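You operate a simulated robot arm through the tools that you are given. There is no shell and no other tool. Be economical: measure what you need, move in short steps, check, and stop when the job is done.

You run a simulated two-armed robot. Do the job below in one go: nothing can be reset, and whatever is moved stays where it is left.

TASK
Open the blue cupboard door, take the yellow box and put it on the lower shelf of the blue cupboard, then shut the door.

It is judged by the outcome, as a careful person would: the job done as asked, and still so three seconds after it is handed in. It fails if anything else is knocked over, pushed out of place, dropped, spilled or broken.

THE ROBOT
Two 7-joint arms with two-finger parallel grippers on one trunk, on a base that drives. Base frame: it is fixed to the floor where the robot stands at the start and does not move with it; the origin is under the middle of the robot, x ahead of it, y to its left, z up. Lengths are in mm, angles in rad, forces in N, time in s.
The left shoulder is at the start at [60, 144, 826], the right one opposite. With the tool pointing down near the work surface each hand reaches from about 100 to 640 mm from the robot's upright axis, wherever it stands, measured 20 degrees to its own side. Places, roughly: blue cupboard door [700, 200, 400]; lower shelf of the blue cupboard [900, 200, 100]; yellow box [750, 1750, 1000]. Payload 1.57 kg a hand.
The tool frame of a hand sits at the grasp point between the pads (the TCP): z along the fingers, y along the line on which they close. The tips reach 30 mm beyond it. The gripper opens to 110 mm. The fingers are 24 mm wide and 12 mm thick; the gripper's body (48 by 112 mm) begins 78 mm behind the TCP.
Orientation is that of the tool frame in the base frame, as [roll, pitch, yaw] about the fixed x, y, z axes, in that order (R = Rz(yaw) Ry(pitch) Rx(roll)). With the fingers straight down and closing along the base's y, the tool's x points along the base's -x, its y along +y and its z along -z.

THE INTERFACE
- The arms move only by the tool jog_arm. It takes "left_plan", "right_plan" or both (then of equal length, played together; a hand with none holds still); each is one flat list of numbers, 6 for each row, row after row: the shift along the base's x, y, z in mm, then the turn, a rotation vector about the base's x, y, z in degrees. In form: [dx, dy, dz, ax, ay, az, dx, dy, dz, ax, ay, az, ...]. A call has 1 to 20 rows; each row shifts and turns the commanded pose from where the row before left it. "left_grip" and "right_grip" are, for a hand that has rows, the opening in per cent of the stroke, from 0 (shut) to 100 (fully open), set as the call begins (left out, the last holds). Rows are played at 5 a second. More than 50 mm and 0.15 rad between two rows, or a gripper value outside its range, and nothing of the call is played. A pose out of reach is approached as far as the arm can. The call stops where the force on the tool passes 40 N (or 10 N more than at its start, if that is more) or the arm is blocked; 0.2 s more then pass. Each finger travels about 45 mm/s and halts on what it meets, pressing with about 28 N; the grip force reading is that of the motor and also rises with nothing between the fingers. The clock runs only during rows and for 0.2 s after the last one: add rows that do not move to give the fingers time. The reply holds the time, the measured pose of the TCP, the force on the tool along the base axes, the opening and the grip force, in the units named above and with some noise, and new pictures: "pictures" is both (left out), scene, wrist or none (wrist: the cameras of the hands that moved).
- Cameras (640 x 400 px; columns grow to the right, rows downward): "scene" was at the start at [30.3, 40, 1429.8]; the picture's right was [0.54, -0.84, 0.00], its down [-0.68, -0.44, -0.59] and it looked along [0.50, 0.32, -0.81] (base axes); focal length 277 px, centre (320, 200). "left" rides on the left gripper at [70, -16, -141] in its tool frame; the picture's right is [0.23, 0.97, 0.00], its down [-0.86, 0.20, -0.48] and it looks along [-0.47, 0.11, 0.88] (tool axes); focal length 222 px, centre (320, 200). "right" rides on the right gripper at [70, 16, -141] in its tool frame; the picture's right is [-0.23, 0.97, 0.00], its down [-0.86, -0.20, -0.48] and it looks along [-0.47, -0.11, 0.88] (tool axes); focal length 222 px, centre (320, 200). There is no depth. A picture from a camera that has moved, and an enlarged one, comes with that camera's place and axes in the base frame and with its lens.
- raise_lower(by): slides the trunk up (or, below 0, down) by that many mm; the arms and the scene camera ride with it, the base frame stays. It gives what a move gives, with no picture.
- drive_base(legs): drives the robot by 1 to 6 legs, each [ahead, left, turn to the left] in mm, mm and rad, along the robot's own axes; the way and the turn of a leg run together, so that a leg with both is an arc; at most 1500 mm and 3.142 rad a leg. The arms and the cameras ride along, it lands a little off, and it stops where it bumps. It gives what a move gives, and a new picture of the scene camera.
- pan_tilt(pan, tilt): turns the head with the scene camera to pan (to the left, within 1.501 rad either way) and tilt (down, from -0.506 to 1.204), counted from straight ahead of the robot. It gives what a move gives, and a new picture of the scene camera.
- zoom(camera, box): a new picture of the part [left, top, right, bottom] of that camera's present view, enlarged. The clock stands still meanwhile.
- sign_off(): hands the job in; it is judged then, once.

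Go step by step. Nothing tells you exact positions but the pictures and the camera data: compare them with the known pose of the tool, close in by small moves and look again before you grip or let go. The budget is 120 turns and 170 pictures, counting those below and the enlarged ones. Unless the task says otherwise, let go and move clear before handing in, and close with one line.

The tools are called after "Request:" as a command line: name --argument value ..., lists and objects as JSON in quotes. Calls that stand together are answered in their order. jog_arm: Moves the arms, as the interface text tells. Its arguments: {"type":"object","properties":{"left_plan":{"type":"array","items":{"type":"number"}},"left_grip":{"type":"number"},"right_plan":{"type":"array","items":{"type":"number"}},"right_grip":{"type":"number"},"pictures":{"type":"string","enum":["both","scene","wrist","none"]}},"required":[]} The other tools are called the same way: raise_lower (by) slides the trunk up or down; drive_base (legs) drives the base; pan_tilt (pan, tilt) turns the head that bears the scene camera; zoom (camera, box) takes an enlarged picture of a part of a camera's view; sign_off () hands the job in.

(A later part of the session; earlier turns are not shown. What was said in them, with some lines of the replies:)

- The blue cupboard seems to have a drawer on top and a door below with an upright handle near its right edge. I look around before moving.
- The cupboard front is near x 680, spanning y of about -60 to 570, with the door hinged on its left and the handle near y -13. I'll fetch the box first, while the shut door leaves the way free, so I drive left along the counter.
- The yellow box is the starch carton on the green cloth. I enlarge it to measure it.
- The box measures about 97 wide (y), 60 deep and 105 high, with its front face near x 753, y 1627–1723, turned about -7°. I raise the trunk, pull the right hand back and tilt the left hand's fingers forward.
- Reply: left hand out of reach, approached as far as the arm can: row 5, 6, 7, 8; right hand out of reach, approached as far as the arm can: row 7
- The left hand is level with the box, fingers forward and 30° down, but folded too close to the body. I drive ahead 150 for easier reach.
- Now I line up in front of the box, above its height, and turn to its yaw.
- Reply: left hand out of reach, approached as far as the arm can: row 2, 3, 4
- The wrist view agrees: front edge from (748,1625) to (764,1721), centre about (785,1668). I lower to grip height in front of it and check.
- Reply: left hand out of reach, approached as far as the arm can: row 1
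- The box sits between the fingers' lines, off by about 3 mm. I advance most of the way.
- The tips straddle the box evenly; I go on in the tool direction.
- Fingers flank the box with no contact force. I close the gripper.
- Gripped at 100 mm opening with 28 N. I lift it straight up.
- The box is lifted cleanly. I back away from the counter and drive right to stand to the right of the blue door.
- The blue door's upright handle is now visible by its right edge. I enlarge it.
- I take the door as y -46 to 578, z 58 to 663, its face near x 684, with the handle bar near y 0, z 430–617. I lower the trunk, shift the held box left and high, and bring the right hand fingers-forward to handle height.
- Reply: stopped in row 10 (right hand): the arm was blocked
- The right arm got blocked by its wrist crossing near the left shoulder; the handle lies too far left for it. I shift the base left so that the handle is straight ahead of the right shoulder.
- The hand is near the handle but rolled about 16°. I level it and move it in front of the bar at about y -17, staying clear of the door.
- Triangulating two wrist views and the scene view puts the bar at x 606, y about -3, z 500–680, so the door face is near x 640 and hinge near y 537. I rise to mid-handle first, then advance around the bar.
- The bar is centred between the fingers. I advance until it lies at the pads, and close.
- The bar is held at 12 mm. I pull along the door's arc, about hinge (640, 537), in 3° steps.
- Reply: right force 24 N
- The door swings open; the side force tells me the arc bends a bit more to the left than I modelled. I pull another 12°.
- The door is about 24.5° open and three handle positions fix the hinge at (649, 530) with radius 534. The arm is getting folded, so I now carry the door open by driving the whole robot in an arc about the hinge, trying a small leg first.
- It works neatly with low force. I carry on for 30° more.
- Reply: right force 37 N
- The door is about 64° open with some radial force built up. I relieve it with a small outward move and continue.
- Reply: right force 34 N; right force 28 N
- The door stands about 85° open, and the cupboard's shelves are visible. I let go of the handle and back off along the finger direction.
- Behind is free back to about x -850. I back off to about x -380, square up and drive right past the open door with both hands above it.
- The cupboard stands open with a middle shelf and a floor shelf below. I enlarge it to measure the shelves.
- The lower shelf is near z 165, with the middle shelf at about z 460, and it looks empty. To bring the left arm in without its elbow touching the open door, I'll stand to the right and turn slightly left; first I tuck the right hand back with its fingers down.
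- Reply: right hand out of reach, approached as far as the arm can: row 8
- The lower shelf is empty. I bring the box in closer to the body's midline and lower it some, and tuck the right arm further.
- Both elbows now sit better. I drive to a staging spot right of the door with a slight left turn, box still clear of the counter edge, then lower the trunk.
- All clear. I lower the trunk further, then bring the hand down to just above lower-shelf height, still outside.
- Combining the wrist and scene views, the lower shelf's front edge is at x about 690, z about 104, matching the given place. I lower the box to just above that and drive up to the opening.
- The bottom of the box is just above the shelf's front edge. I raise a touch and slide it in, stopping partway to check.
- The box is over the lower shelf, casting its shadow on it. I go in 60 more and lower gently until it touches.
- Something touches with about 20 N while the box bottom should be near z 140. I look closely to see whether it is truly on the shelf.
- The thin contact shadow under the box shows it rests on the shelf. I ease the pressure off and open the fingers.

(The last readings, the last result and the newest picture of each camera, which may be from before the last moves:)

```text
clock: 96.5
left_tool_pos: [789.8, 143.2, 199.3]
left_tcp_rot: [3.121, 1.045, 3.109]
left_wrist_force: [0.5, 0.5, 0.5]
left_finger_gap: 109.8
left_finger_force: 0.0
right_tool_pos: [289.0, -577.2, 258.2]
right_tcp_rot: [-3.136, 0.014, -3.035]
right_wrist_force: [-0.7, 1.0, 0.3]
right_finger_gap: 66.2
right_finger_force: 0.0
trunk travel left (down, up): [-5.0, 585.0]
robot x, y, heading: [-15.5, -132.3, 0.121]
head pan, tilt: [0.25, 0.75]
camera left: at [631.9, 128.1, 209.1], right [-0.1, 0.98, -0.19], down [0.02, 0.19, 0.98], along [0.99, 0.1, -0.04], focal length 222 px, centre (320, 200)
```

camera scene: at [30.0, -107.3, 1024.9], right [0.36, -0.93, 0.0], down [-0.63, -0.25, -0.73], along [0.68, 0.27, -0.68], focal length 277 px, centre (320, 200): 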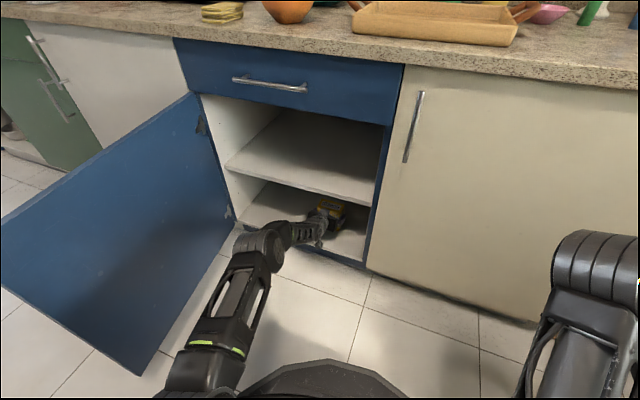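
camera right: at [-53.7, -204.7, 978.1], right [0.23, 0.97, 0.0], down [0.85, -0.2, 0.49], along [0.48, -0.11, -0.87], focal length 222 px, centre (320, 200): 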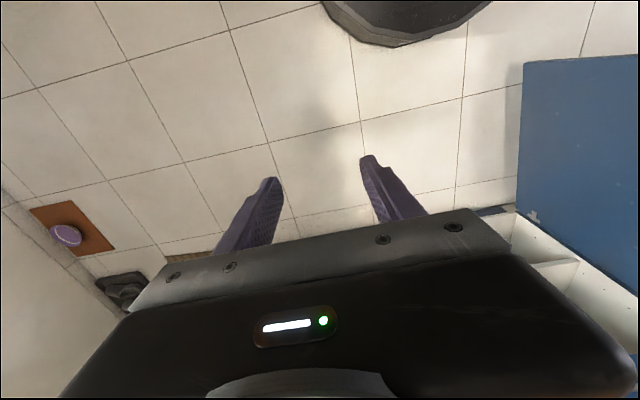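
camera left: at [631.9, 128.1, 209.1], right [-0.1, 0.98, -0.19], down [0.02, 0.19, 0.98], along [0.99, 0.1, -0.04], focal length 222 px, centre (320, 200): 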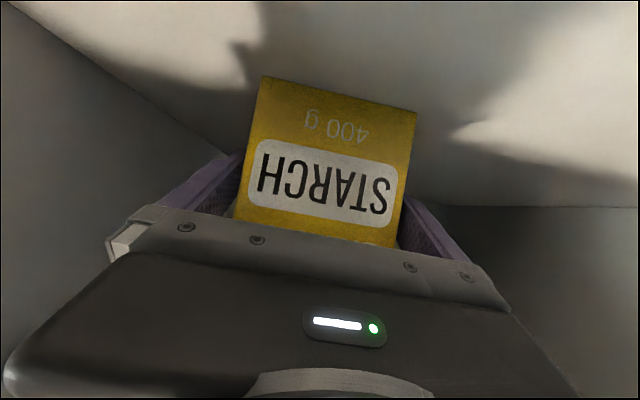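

The box stands on the shelf, released. I withdraw the hand straight back.

Request:
jog_arm --left_plan '[-15, 0.5, 0, 0, 0, 0, -20, 0.5, 0, 0, 0, 0, -25, 0.5, 0, 0, 0, 0, -30, 1, 0, 0, 0, 0, -30, 0, 0, 0, 0, 0, -30, 0, 0, 0, 0, 0, -30, 0, 0, 0, 0, 0]'

```text
clock: 98.1
left_tool_pos: [608.4, 146.5, 200.2]
left_tcp_rot: [3.122, 1.045, 3.112]
left_wrist_force: [-0.7, 0.2, 0.4]
left_finger_gap: 109.9
left_finger_force: 0.1
right_tool_pos: [291.3, -577.6, 257.9]
right_tcp_rot: [-3.136, 0.013, -3.033]
right_wrist_force: [0.1, -0.1, -0.4]
right_finger_gap: 66.1
right_finger_force: 0.1
trunk travel left (down, up): [-5.0, 585.0]
robot x, y, heading: [-9.2, -132.6, 0.124]
head pan, tilt: [0.25, 0.75]
camera scene: at [31.4, -107.0, 1024.3], right [0.36, -0.93, 0.0], down [-0.64, -0.25, -0.73], along [0.68, 0.27, -0.68], focal length 277 px, centre (320, 200)
camera left: at [451.4, 130.8, 209.2], right [-0.1, 0.98, -0.19], down [0.02, 0.19, 0.98], along [0.99, 0.1, -0.04], focal length 222 px, centre (320, 200)
```

scene: 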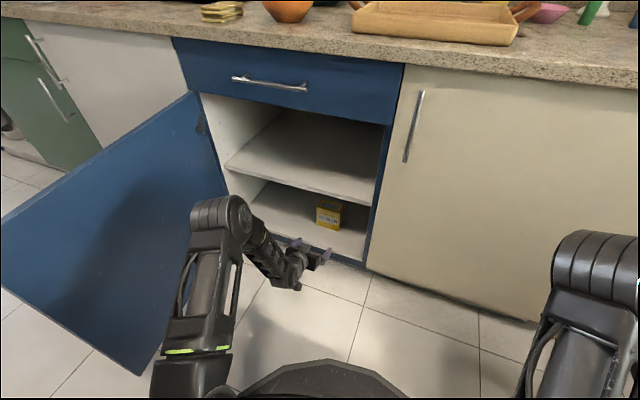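
left: 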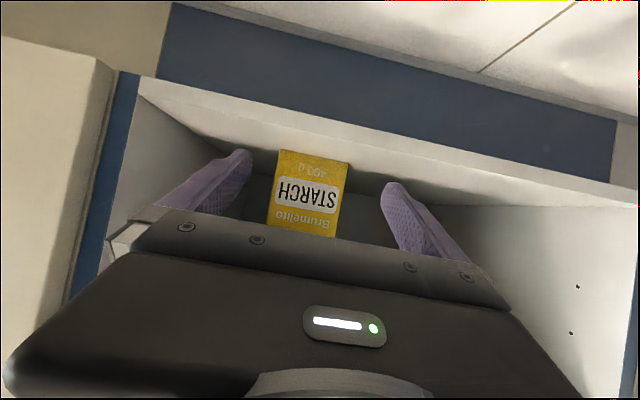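

The box stands upright on the lower shelf. To shut the door I'll carry the closed left hand over the open door to its outer side and push; first I back away and raise the hands above the door's top.

Request:
drive_base --legs '[[-300, 0, 0]]'

Request:
raise_lower --by 585

Request:
jog_arm --left_plan '[0, 0, 20, 0, 0, 0, 0, 0, 20, 0, 0, 0, 0, 0, 20, 0, 0, 0, 0, 0, 20, 0, 0, 0, 0, 0, 0, 0, 0, 0, 0, 0, 0, 0, 0, 0]' --left_grip 0 --pictures "scene"

```text
clock: 100.2
left_tool_pos: [309.6, 111.1, 200.1]
left_tcp_rot: [3.122, 1.045, 3.112]
left_wrist_force: [0.2, -0.8, 0.3]
left_finger_gap: 110.0
left_finger_force: 0.0
right_tool_pos: [-8.2, -614.2, 257.7]
right_tcp_rot: [-3.135, 0.014, -3.031]
right_wrist_force: [0.4, -0.8, -0.2]
right_finger_gap: 65.8
right_finger_force: 0.2
trunk travel left (down, up): [-5.0, 585.0]
robot x, y, heading: [-314.6, -170.4, 0.133]
head pan, tilt: [0.25, 0.75]
camera scene: at [-268.2, -144.0, 1024.3], right [0.37, -0.93, 0.0], down [-0.63, -0.25, -0.73], along [0.68, 0.27, -0.68], focal length 277 px, centre (320, 200)
```

scene: 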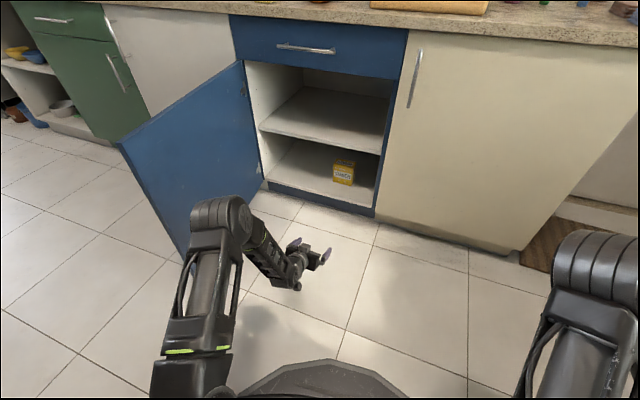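

```text
refused: 585 is not a number from -400 to 400
```

```text
clock: 101.6
left_tool_pos: [309.3, 110.3, 278.8]
left_tcp_rot: [3.121, 1.044, 3.111]
left_wrist_force: [0.9, -0.4, 0.7]
left_finger_gap: 0.0
left_finger_force: 8.3
right_tool_pos: [-8.6, -614.2, 258.0]
right_tcp_rot: [-3.138, 0.014, -3.031]
right_wrist_force: [-0.1, 0.8, 0.2]
right_finger_gap: 66.0
right_finger_force: 0.2
trunk travel left (down, up): [-5.0, 585.0]
robot x, y, heading: [-317.4, -171.6, 0.129]
head pan, tilt: [0.25, 0.75]
camera scene: at [-268.2, -144.0, 1024.3], right [0.37, -0.93, 0.0], down [-0.63, -0.25, -0.73], along [0.68, 0.27, -0.68], focal length 277 px, centre (320, 200)
```

scene: 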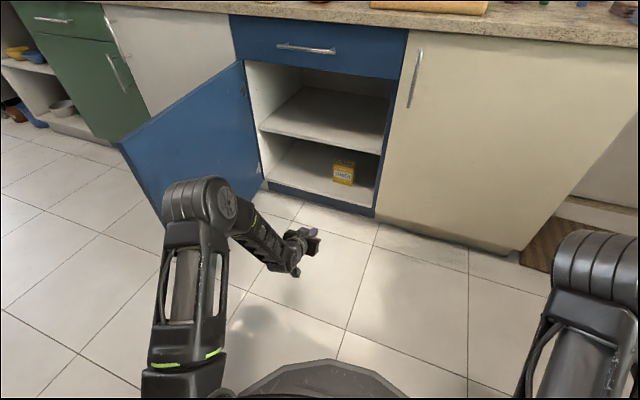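

Request:
raise_lower --by 400

Request:
raise_lower --by 180

Request:
drive_base --legs '[[-30, 0, 0], [0, 0, -0.48]]'

```text
clock: 105.4
left_tool_pos: [309.7, 108.5, 679.1]
left_tcp_rot: [3.122, 1.044, 3.112]
left_wrist_force: [0.5, 0.2, -0.2]
left_finger_gap: 0.0
left_finger_force: 21.2
right_tool_pos: [-8.4, -613.6, 658.4]
right_tcp_rot: [-3.137, 0.013, -3.033]
right_wrist_force: [1.4, 0.1, -0.6]
right_finger_gap: 66.2
right_finger_force: 0.1
trunk travel left (down, up): [-405.0, 185.0]
robot x, y, heading: [-312.4, -172.8, 0.123]
head pan, tilt: [0.25, 0.75]
```

```text
clock: 107.4
left_tool_pos: [309.6, 110.2, 859.4]
left_tcp_rot: [3.121, 1.046, 3.112]
left_wrist_force: [-0.2, 1.0, -0.2]
left_finger_gap: 0.0
left_finger_force: 21.2
right_tool_pos: [-8.7, -614.3, 838.7]
right_tcp_rot: [-3.138, 0.013, -3.031]
right_wrist_force: [-0.9, -0.9, -0.6]
right_finger_gap: 66.0
right_finger_force: 0.2
trunk travel left (down, up): [-585.0, 5.0]
robot x, y, heading: [-316.1, -169.9, 0.125]
head pan, tilt: [0.25, 0.75]
```

```text
clock: 109.6
left_tool_pos: [338.9, -217.1, 860.2]
left_tcp_rot: [3.12, 1.045, 2.627]
left_wrist_force: [0.1, -0.1, -0.2]
left_finger_gap: 0.0
left_finger_force: 21.8
right_tool_pos: [-279.4, -709.4, 837.8]
right_tcp_rot: [-3.137, 0.013, 2.765]
right_wrist_force: [-0.1, 0.1, -0.2]
right_finger_gap: 66.0
right_finger_force: 0.1
trunk travel left (down, up): [-585.0, 5.0]
robot x, y, heading: [-344.0, -173.6, -0.356]
head pan, tilt: [0.25, 0.75]
camera scene: at [-291.1, -173.3, 1604.3], right [-0.11, -0.99, 0.0], down [-0.68, 0.08, -0.73], along [0.73, -0.08, -0.68], focal length 277 px, centre (320, 200)
```

scene: 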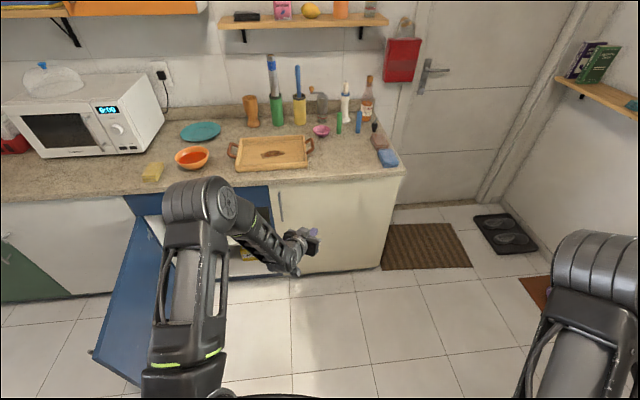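

The hand is at z 860, above the door top. I drive left so it passes over to the outer side.

Request:
drive_base --legs '[[-309, 831, 0]]'

Request:
pan_tilt --pan 0.1 --tilt 0.9

```text
clock: 114.3
left_tool_pos: [345.1, 673.7, 858.7]
left_tcp_rot: [3.119, 1.046, 2.627]
left_wrist_force: [-0.4, 0.1, 1.0]
left_finger_gap: 0.0
left_finger_force: 21.7
right_tool_pos: [-274.1, 182.6, 838.9]
right_tcp_rot: [-3.136, 0.014, 2.766]
right_wrist_force: [0.4, 0.6, -0.5]
right_finger_gap: 66.3
right_finger_force: 0.1
trunk travel left (down, up): [-585.0, 5.0]
robot x, y, heading: [-336.9, 719.6, -0.36]
head pan, tilt: [0.25, 0.75]
camera scene: at [-284.4, 718.5, 1604.3], right [-0.11, -0.99, 0.0], down [-0.68, 0.08, -0.73], along [0.73, -0.08, -0.68], focal length 277 px, centre (320, 200)
```

scene: 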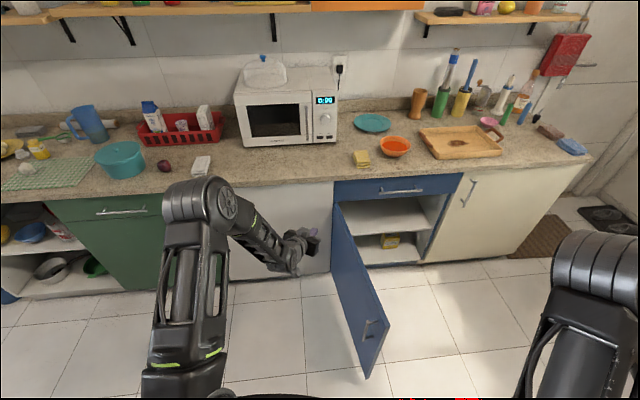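

```text
clock: 115.0
left_tool_pos: [345.1, 674.4, 860.0]
left_tcp_rot: [3.121, 1.046, 2.626]
left_wrist_force: [-0.5, 0.3, 0.2]
left_finger_gap: 0.3
left_finger_force: 20.4
right_tool_pos: [-273.5, 181.9, 838.4]
right_tcp_rot: [-3.137, 0.013, 2.766]
right_wrist_force: [-0.5, 0.5, 0.8]
right_finger_gap: 66.0
right_finger_force: 0.1
trunk travel left (down, up): [-585.0, 5.0]
robot x, y, heading: [-338.9, 720.8, -0.362]
head pan, tilt: [0.099, 0.901]
camera scene: at [-293.8, 707.7, 1592.4], right [-0.26, -0.97, 0.0], down [-0.76, 0.2, -0.62], along [0.6, -0.16, -0.78], focal length 277 px, centre (320, 200)
```

scene: 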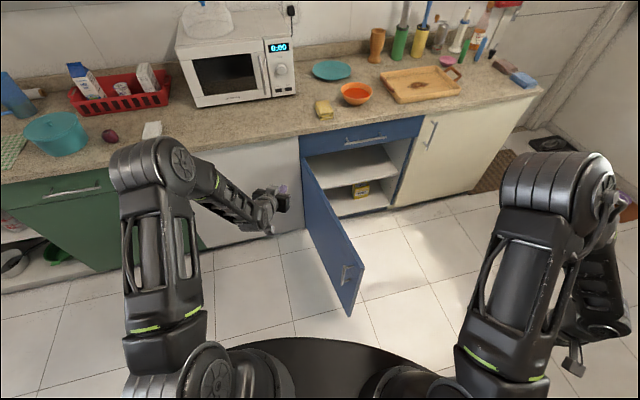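

The hand is on the outer side. I lower to below the handle's height.

Request:
raise_lower --by -400

Request:
raise_lower --by -50

Request:
drive_base --legs '[[59, -159, 0]]'

```text
clock: 118.9
left_tool_pos: [344.0, 673.4, 459.0]
left_tcp_rot: [3.121, 1.045, 2.626]
left_wrist_force: [0.2, 0.6, 0.4]
left_finger_gap: 0.0
left_finger_force: 21.1
right_tool_pos: [-274.7, 181.0, 438.9]
right_tcp_rot: [-3.136, 0.014, 2.764]
right_wrist_force: [-0.2, -0.2, -0.4]
right_finger_gap: 66.1
right_finger_force: 0.0
trunk travel left (down, up): [-185.0, 405.0]
robot x, y, heading: [-341.3, 715.4, -0.362]
head pan, tilt: [0.099, 0.901]
```

```text
clock: 119.8
left_tool_pos: [345.6, 673.9, 409.8]
left_tcp_rot: [3.12, 1.044, 2.626]
left_wrist_force: [0.4, -0.3, -0.1]
left_finger_gap: 0.0
left_finger_force: 21.3
right_tool_pos: [-273.6, 181.7, 387.4]
right_tcp_rot: [-3.137, 0.014, 2.767]
right_wrist_force: [-0.1, 0.4, 0.6]
right_finger_gap: 66.2
right_finger_force: 0.1
trunk travel left (down, up): [-135.0, 455.0]
robot x, y, heading: [-338.6, 715.2, -0.359]
head pan, tilt: [0.099, 0.901]
```

```text
clock: 121.2
left_tool_pos: [343.3, 506.1, 408.7]
left_tcp_rot: [3.12, 1.047, 2.624]
left_wrist_force: [0.1, 0.0, 0.3]
left_finger_gap: 0.0
left_finger_force: 21.2
right_tool_pos: [-275.5, 13.2, 388.4]
right_tcp_rot: [-3.136, 0.013, 2.764]
right_wrist_force: [-0.2, 0.0, 0.4]
right_finger_gap: 66.1
right_finger_force: 0.1
trunk travel left (down, up): [-135.0, 455.0]
robot x, y, heading: [-338.0, 546.2, -0.368]
head pan, tilt: [0.099, 0.901]
camera scene: at [-295.2, 539.3, 1142.4], right [-0.26, -0.97, 0.0], down [-0.76, 0.2, -0.62], along [0.6, -0.16, -0.78], focal length 277 px, centre (320, 200)
```

scene: 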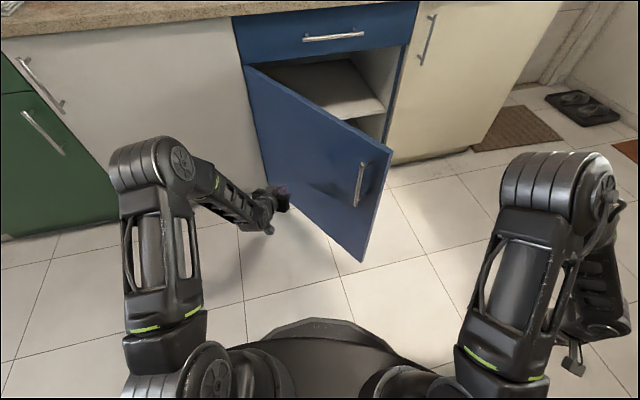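

The hand is close to touching the door. I sweep right and forward to swing it shut.

Request:
drive_base --legs '[[130, -181, 0]]'

```text
clock: 122.9
left_tool_pos: [401.8, 290.3, 410.1]
left_tcp_rot: [3.121, 1.045, 2.626]
left_wrist_force: [-0.3, -0.4, -0.1]
left_finger_gap: 0.0
left_finger_force: 21.4
right_tool_pos: [-217.0, -200.9, 387.8]
right_tcp_rot: [-3.137, 0.015, 2.766]
right_wrist_force: [0.6, 0.0, -0.1]
right_finger_gap: 65.7
right_finger_force: 0.2
trunk travel left (down, up): [-135.0, 455.0]
robot x, y, heading: [-281.4, 331.9, -0.36]
head pan, tilt: [0.099, 0.901]
camera scene: at [-237.1, 324.7, 1142.4], right [-0.26, -0.97, 0.0], down [-0.76, 0.2, -0.62], along [0.6, -0.16, -0.78], focal length 277 px, centre (320, 200)
```

scene: 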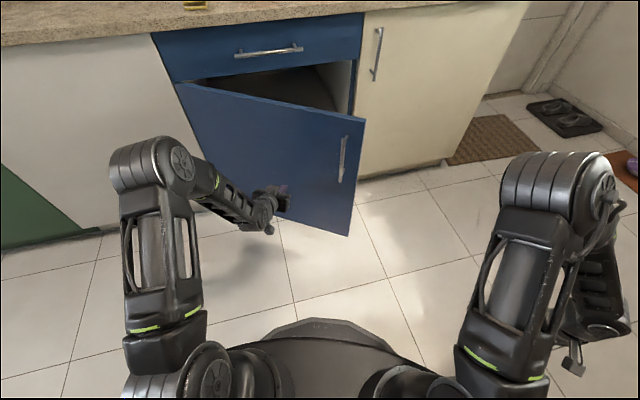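

The door is about half shut and moving freely. I continue forward and right.

Request:
drive_base --legs '[[136, -76, 0]]'

```text
clock: 124.3
left_tool_pos: [501.4, 173.1, 411.3]
left_tcp_rot: [3.12, 1.046, 2.628]
left_wrist_force: [0.7, 0.2, -0.2]
left_finger_gap: 0.3
left_finger_force: 21.6
right_tool_pos: [-116.0, -320.0, 387.9]
right_tcp_rot: [-3.137, 0.014, 2.767]
right_wrist_force: [0.3, -0.3, 0.0]
right_finger_gap: 65.8
right_finger_force: 0.1
trunk travel left (down, up): [-135.0, 455.0]
robot x, y, heading: [-185.8, 213.5, -0.36]
head pan, tilt: [0.099, 0.901]
camera scene: at [-137.1, 205.4, 1142.4], right [-0.26, -0.97, 0.0], down [-0.76, 0.2, -0.62], along [0.6, -0.16, -0.78], focal length 277 px, centre (320, 200)
```

scene: 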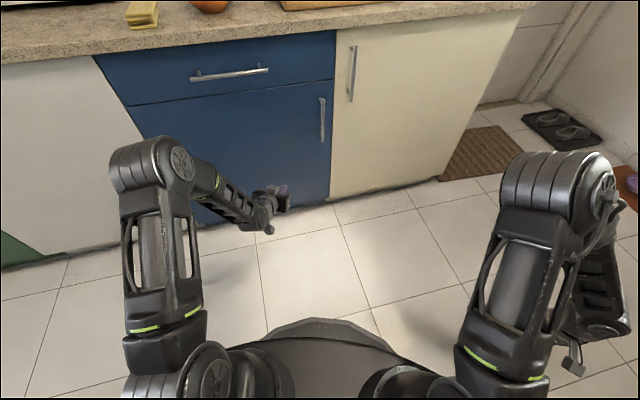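

The door seems to have swung shut already. I enlarge it, then press gently to make sure.

Request:
zoom --camera "scene" --box '[90, 30, 378, 210]'

Request:
jog_arm --left_plan '[20, 0, 0, 0, 0, 0, 20, 0, 0, 0, 0, 0, 20, 0, 0, 0, 0, 0, 12, 0, 0, 0, 0, 0, 10, 0, 0, 0, 0, 0, 10, 0, 0, 0, 0, 0, 8, 0, 0, 0, 0, 0, 6, 0, 0, 0, 0, 0, 6, 0, 0, 0, 0, 0, 6, 0, 0, 0, 0, 0]'

```text
2.22 times, centred on (234, 120) of scene
camera zoom: at [-137.1, 205.4, 1142.4], right [-0.26, -0.97, 0.0], down [-0.76, 0.2, -0.62], along [0.6, -0.16, -0.78], focal length 616 px, centre (511, 378)
```

zoom: 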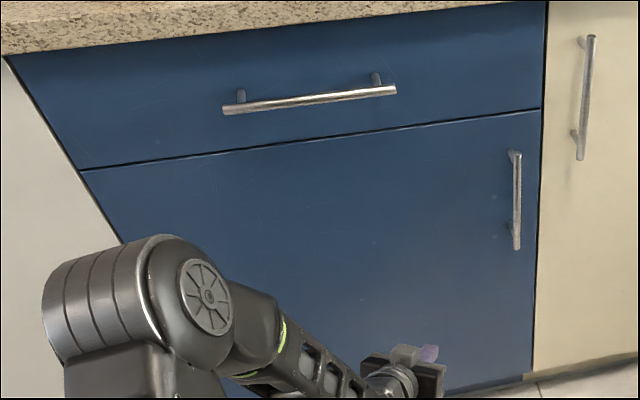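

```text
clock: 126.5
left_tool_pos: [618.6, 172.4, 408.8]
left_tcp_rot: [3.12, 1.043, 2.629]
left_wrist_force: [-18.1, 4.3, 7.2]
left_finger_gap: 0.2
left_finger_force: 20.9
right_tool_pos: [-117.4, -321.4, 388.6]
right_tcp_rot: [-3.135, 0.015, 2.767]
right_wrist_force: [-0.9, 0.0, -0.2]
right_finger_gap: 66.1
right_finger_force: 0.1
trunk travel left (down, up): [-135.0, 455.0]
robot x, y, heading: [-181.2, 211.5, -0.361]
head pan, tilt: [0.099, 0.901]
camera scene: at [-138.7, 205.6, 1142.6], right [-0.26, -0.97, 0.0], down [-0.76, 0.2, -0.62], along [0.6, -0.16, -0.78], focal length 277 px, centre (320, 200)
camera left: at [471.9, 231.8, 419.1], right [0.36, 0.91, -0.19], down [0.11, 0.16, 0.98], along [0.93, -0.38, -0.04], focal length 222 px, centre (320, 200)
```

scene: 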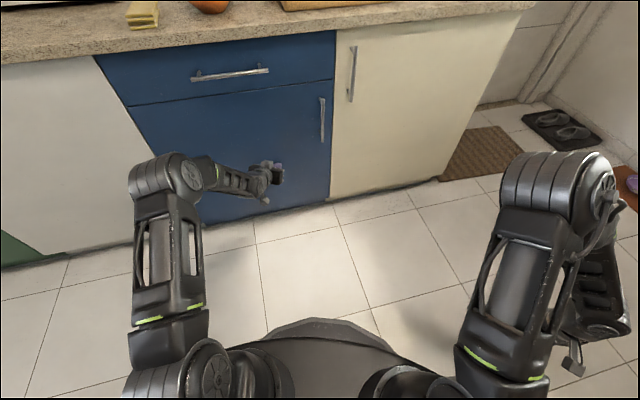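
left: 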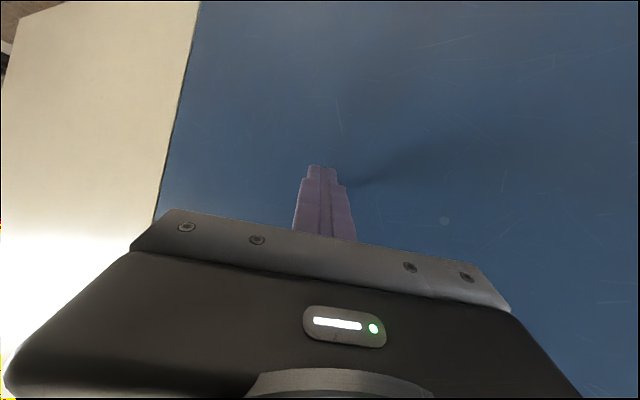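

The door is firmly shut, resisting an 18 N push. I back the hand off and check that it stays shut.

Request:
jog_arm --left_plan '[-15, 0, 0, 0, 0, 0, -25, 0, 0, 0, 0, 0, -30, 0, 0, 0, 0, 0, -30, 0, 0, 0, 0, 0]' --pictures "none"

Request:
drive_base --legs '[[-200, 0, 0]]'

Request:
zoom --camera "scene" --box '[60, 0, 380, 200]'

```text
clock: 127.5
left_tool_pos: [518.8, 171.5, 407.4]
left_tcp_rot: [3.121, 1.047, 2.628]
left_wrist_force: [0.3, -0.2, -0.6]
left_finger_gap: 0.0
left_finger_force: 21.5
right_tool_pos: [-116.3, -321.0, 389.3]
right_tcp_rot: [-3.137, 0.014, 2.766]
right_wrist_force: [-0.1, -0.3, -0.8]
right_finger_gap: 65.8
right_finger_force: 0.0
trunk travel left (down, up): [-135.0, 455.0]
robot x, y, heading: [-179.3, 213.6, -0.361]
head pan, tilt: [0.099, 0.901]
```

```text
clock: 129.2
left_tool_pos: [330.0, 243.6, 408.6]
left_tcp_rot: [3.121, 1.046, 2.628]
left_wrist_force: [-0.7, -0.2, 1.0]
left_finger_gap: 0.0
left_finger_force: 21.3
right_tool_pos: [-305.1, -247.9, 388.5]
right_tcp_rot: [-3.135, 0.015, 2.768]
right_wrist_force: [-0.2, 0.1, 0.6]
right_finger_gap: 66.0
right_finger_force: 0.1
trunk travel left (down, up): [-135.0, 455.0]
robot x, y, heading: [-368.9, 283.3, -0.359]
head pan, tilt: [0.099, 0.901]
camera scene: at [-326.5, 276.5, 1142.4], right [-0.26, -0.97, 0.0], down [-0.76, 0.2, -0.62], along [0.6, -0.16, -0.78], focal length 277 px, centre (320, 200)
```

scene: 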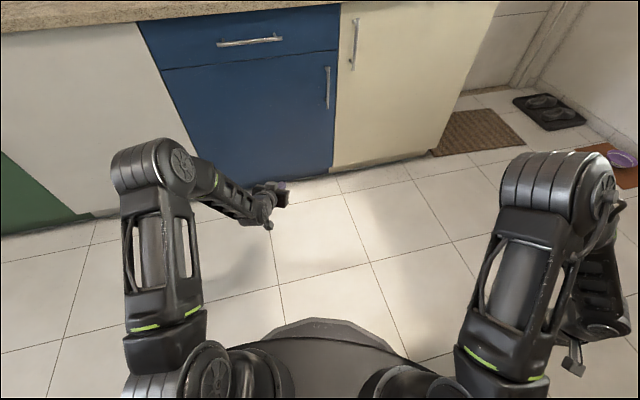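

```text
2.00 times, centred on (220, 100) of scene
camera zoom: at [-326.5, 276.5, 1142.4], right [-0.26, -0.97, 0.0], down [-0.76, 0.2, -0.62], along [0.6, -0.16, -0.78], focal length 554 px, centre (520, 400)
```

zoom: 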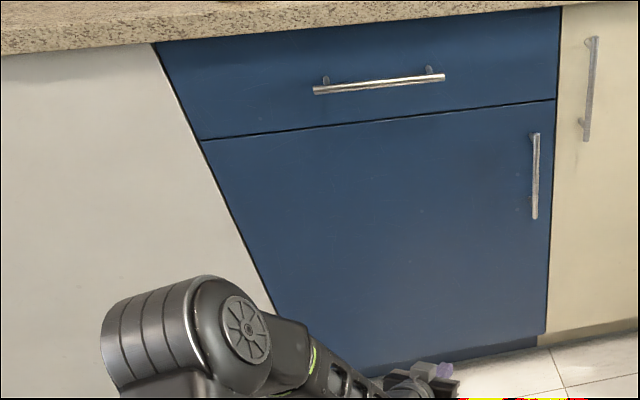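

The blue door stays shut and flush with the box upright on the lower shelf inside, and the robot stands clear, so I hand in the job.

Request:
sign_off

```text
The job is handed in.
```

The yellow box is standing upright on the lower shelf of the blue cupboard and the door is shut. I saw nothing else knocked over or moved.
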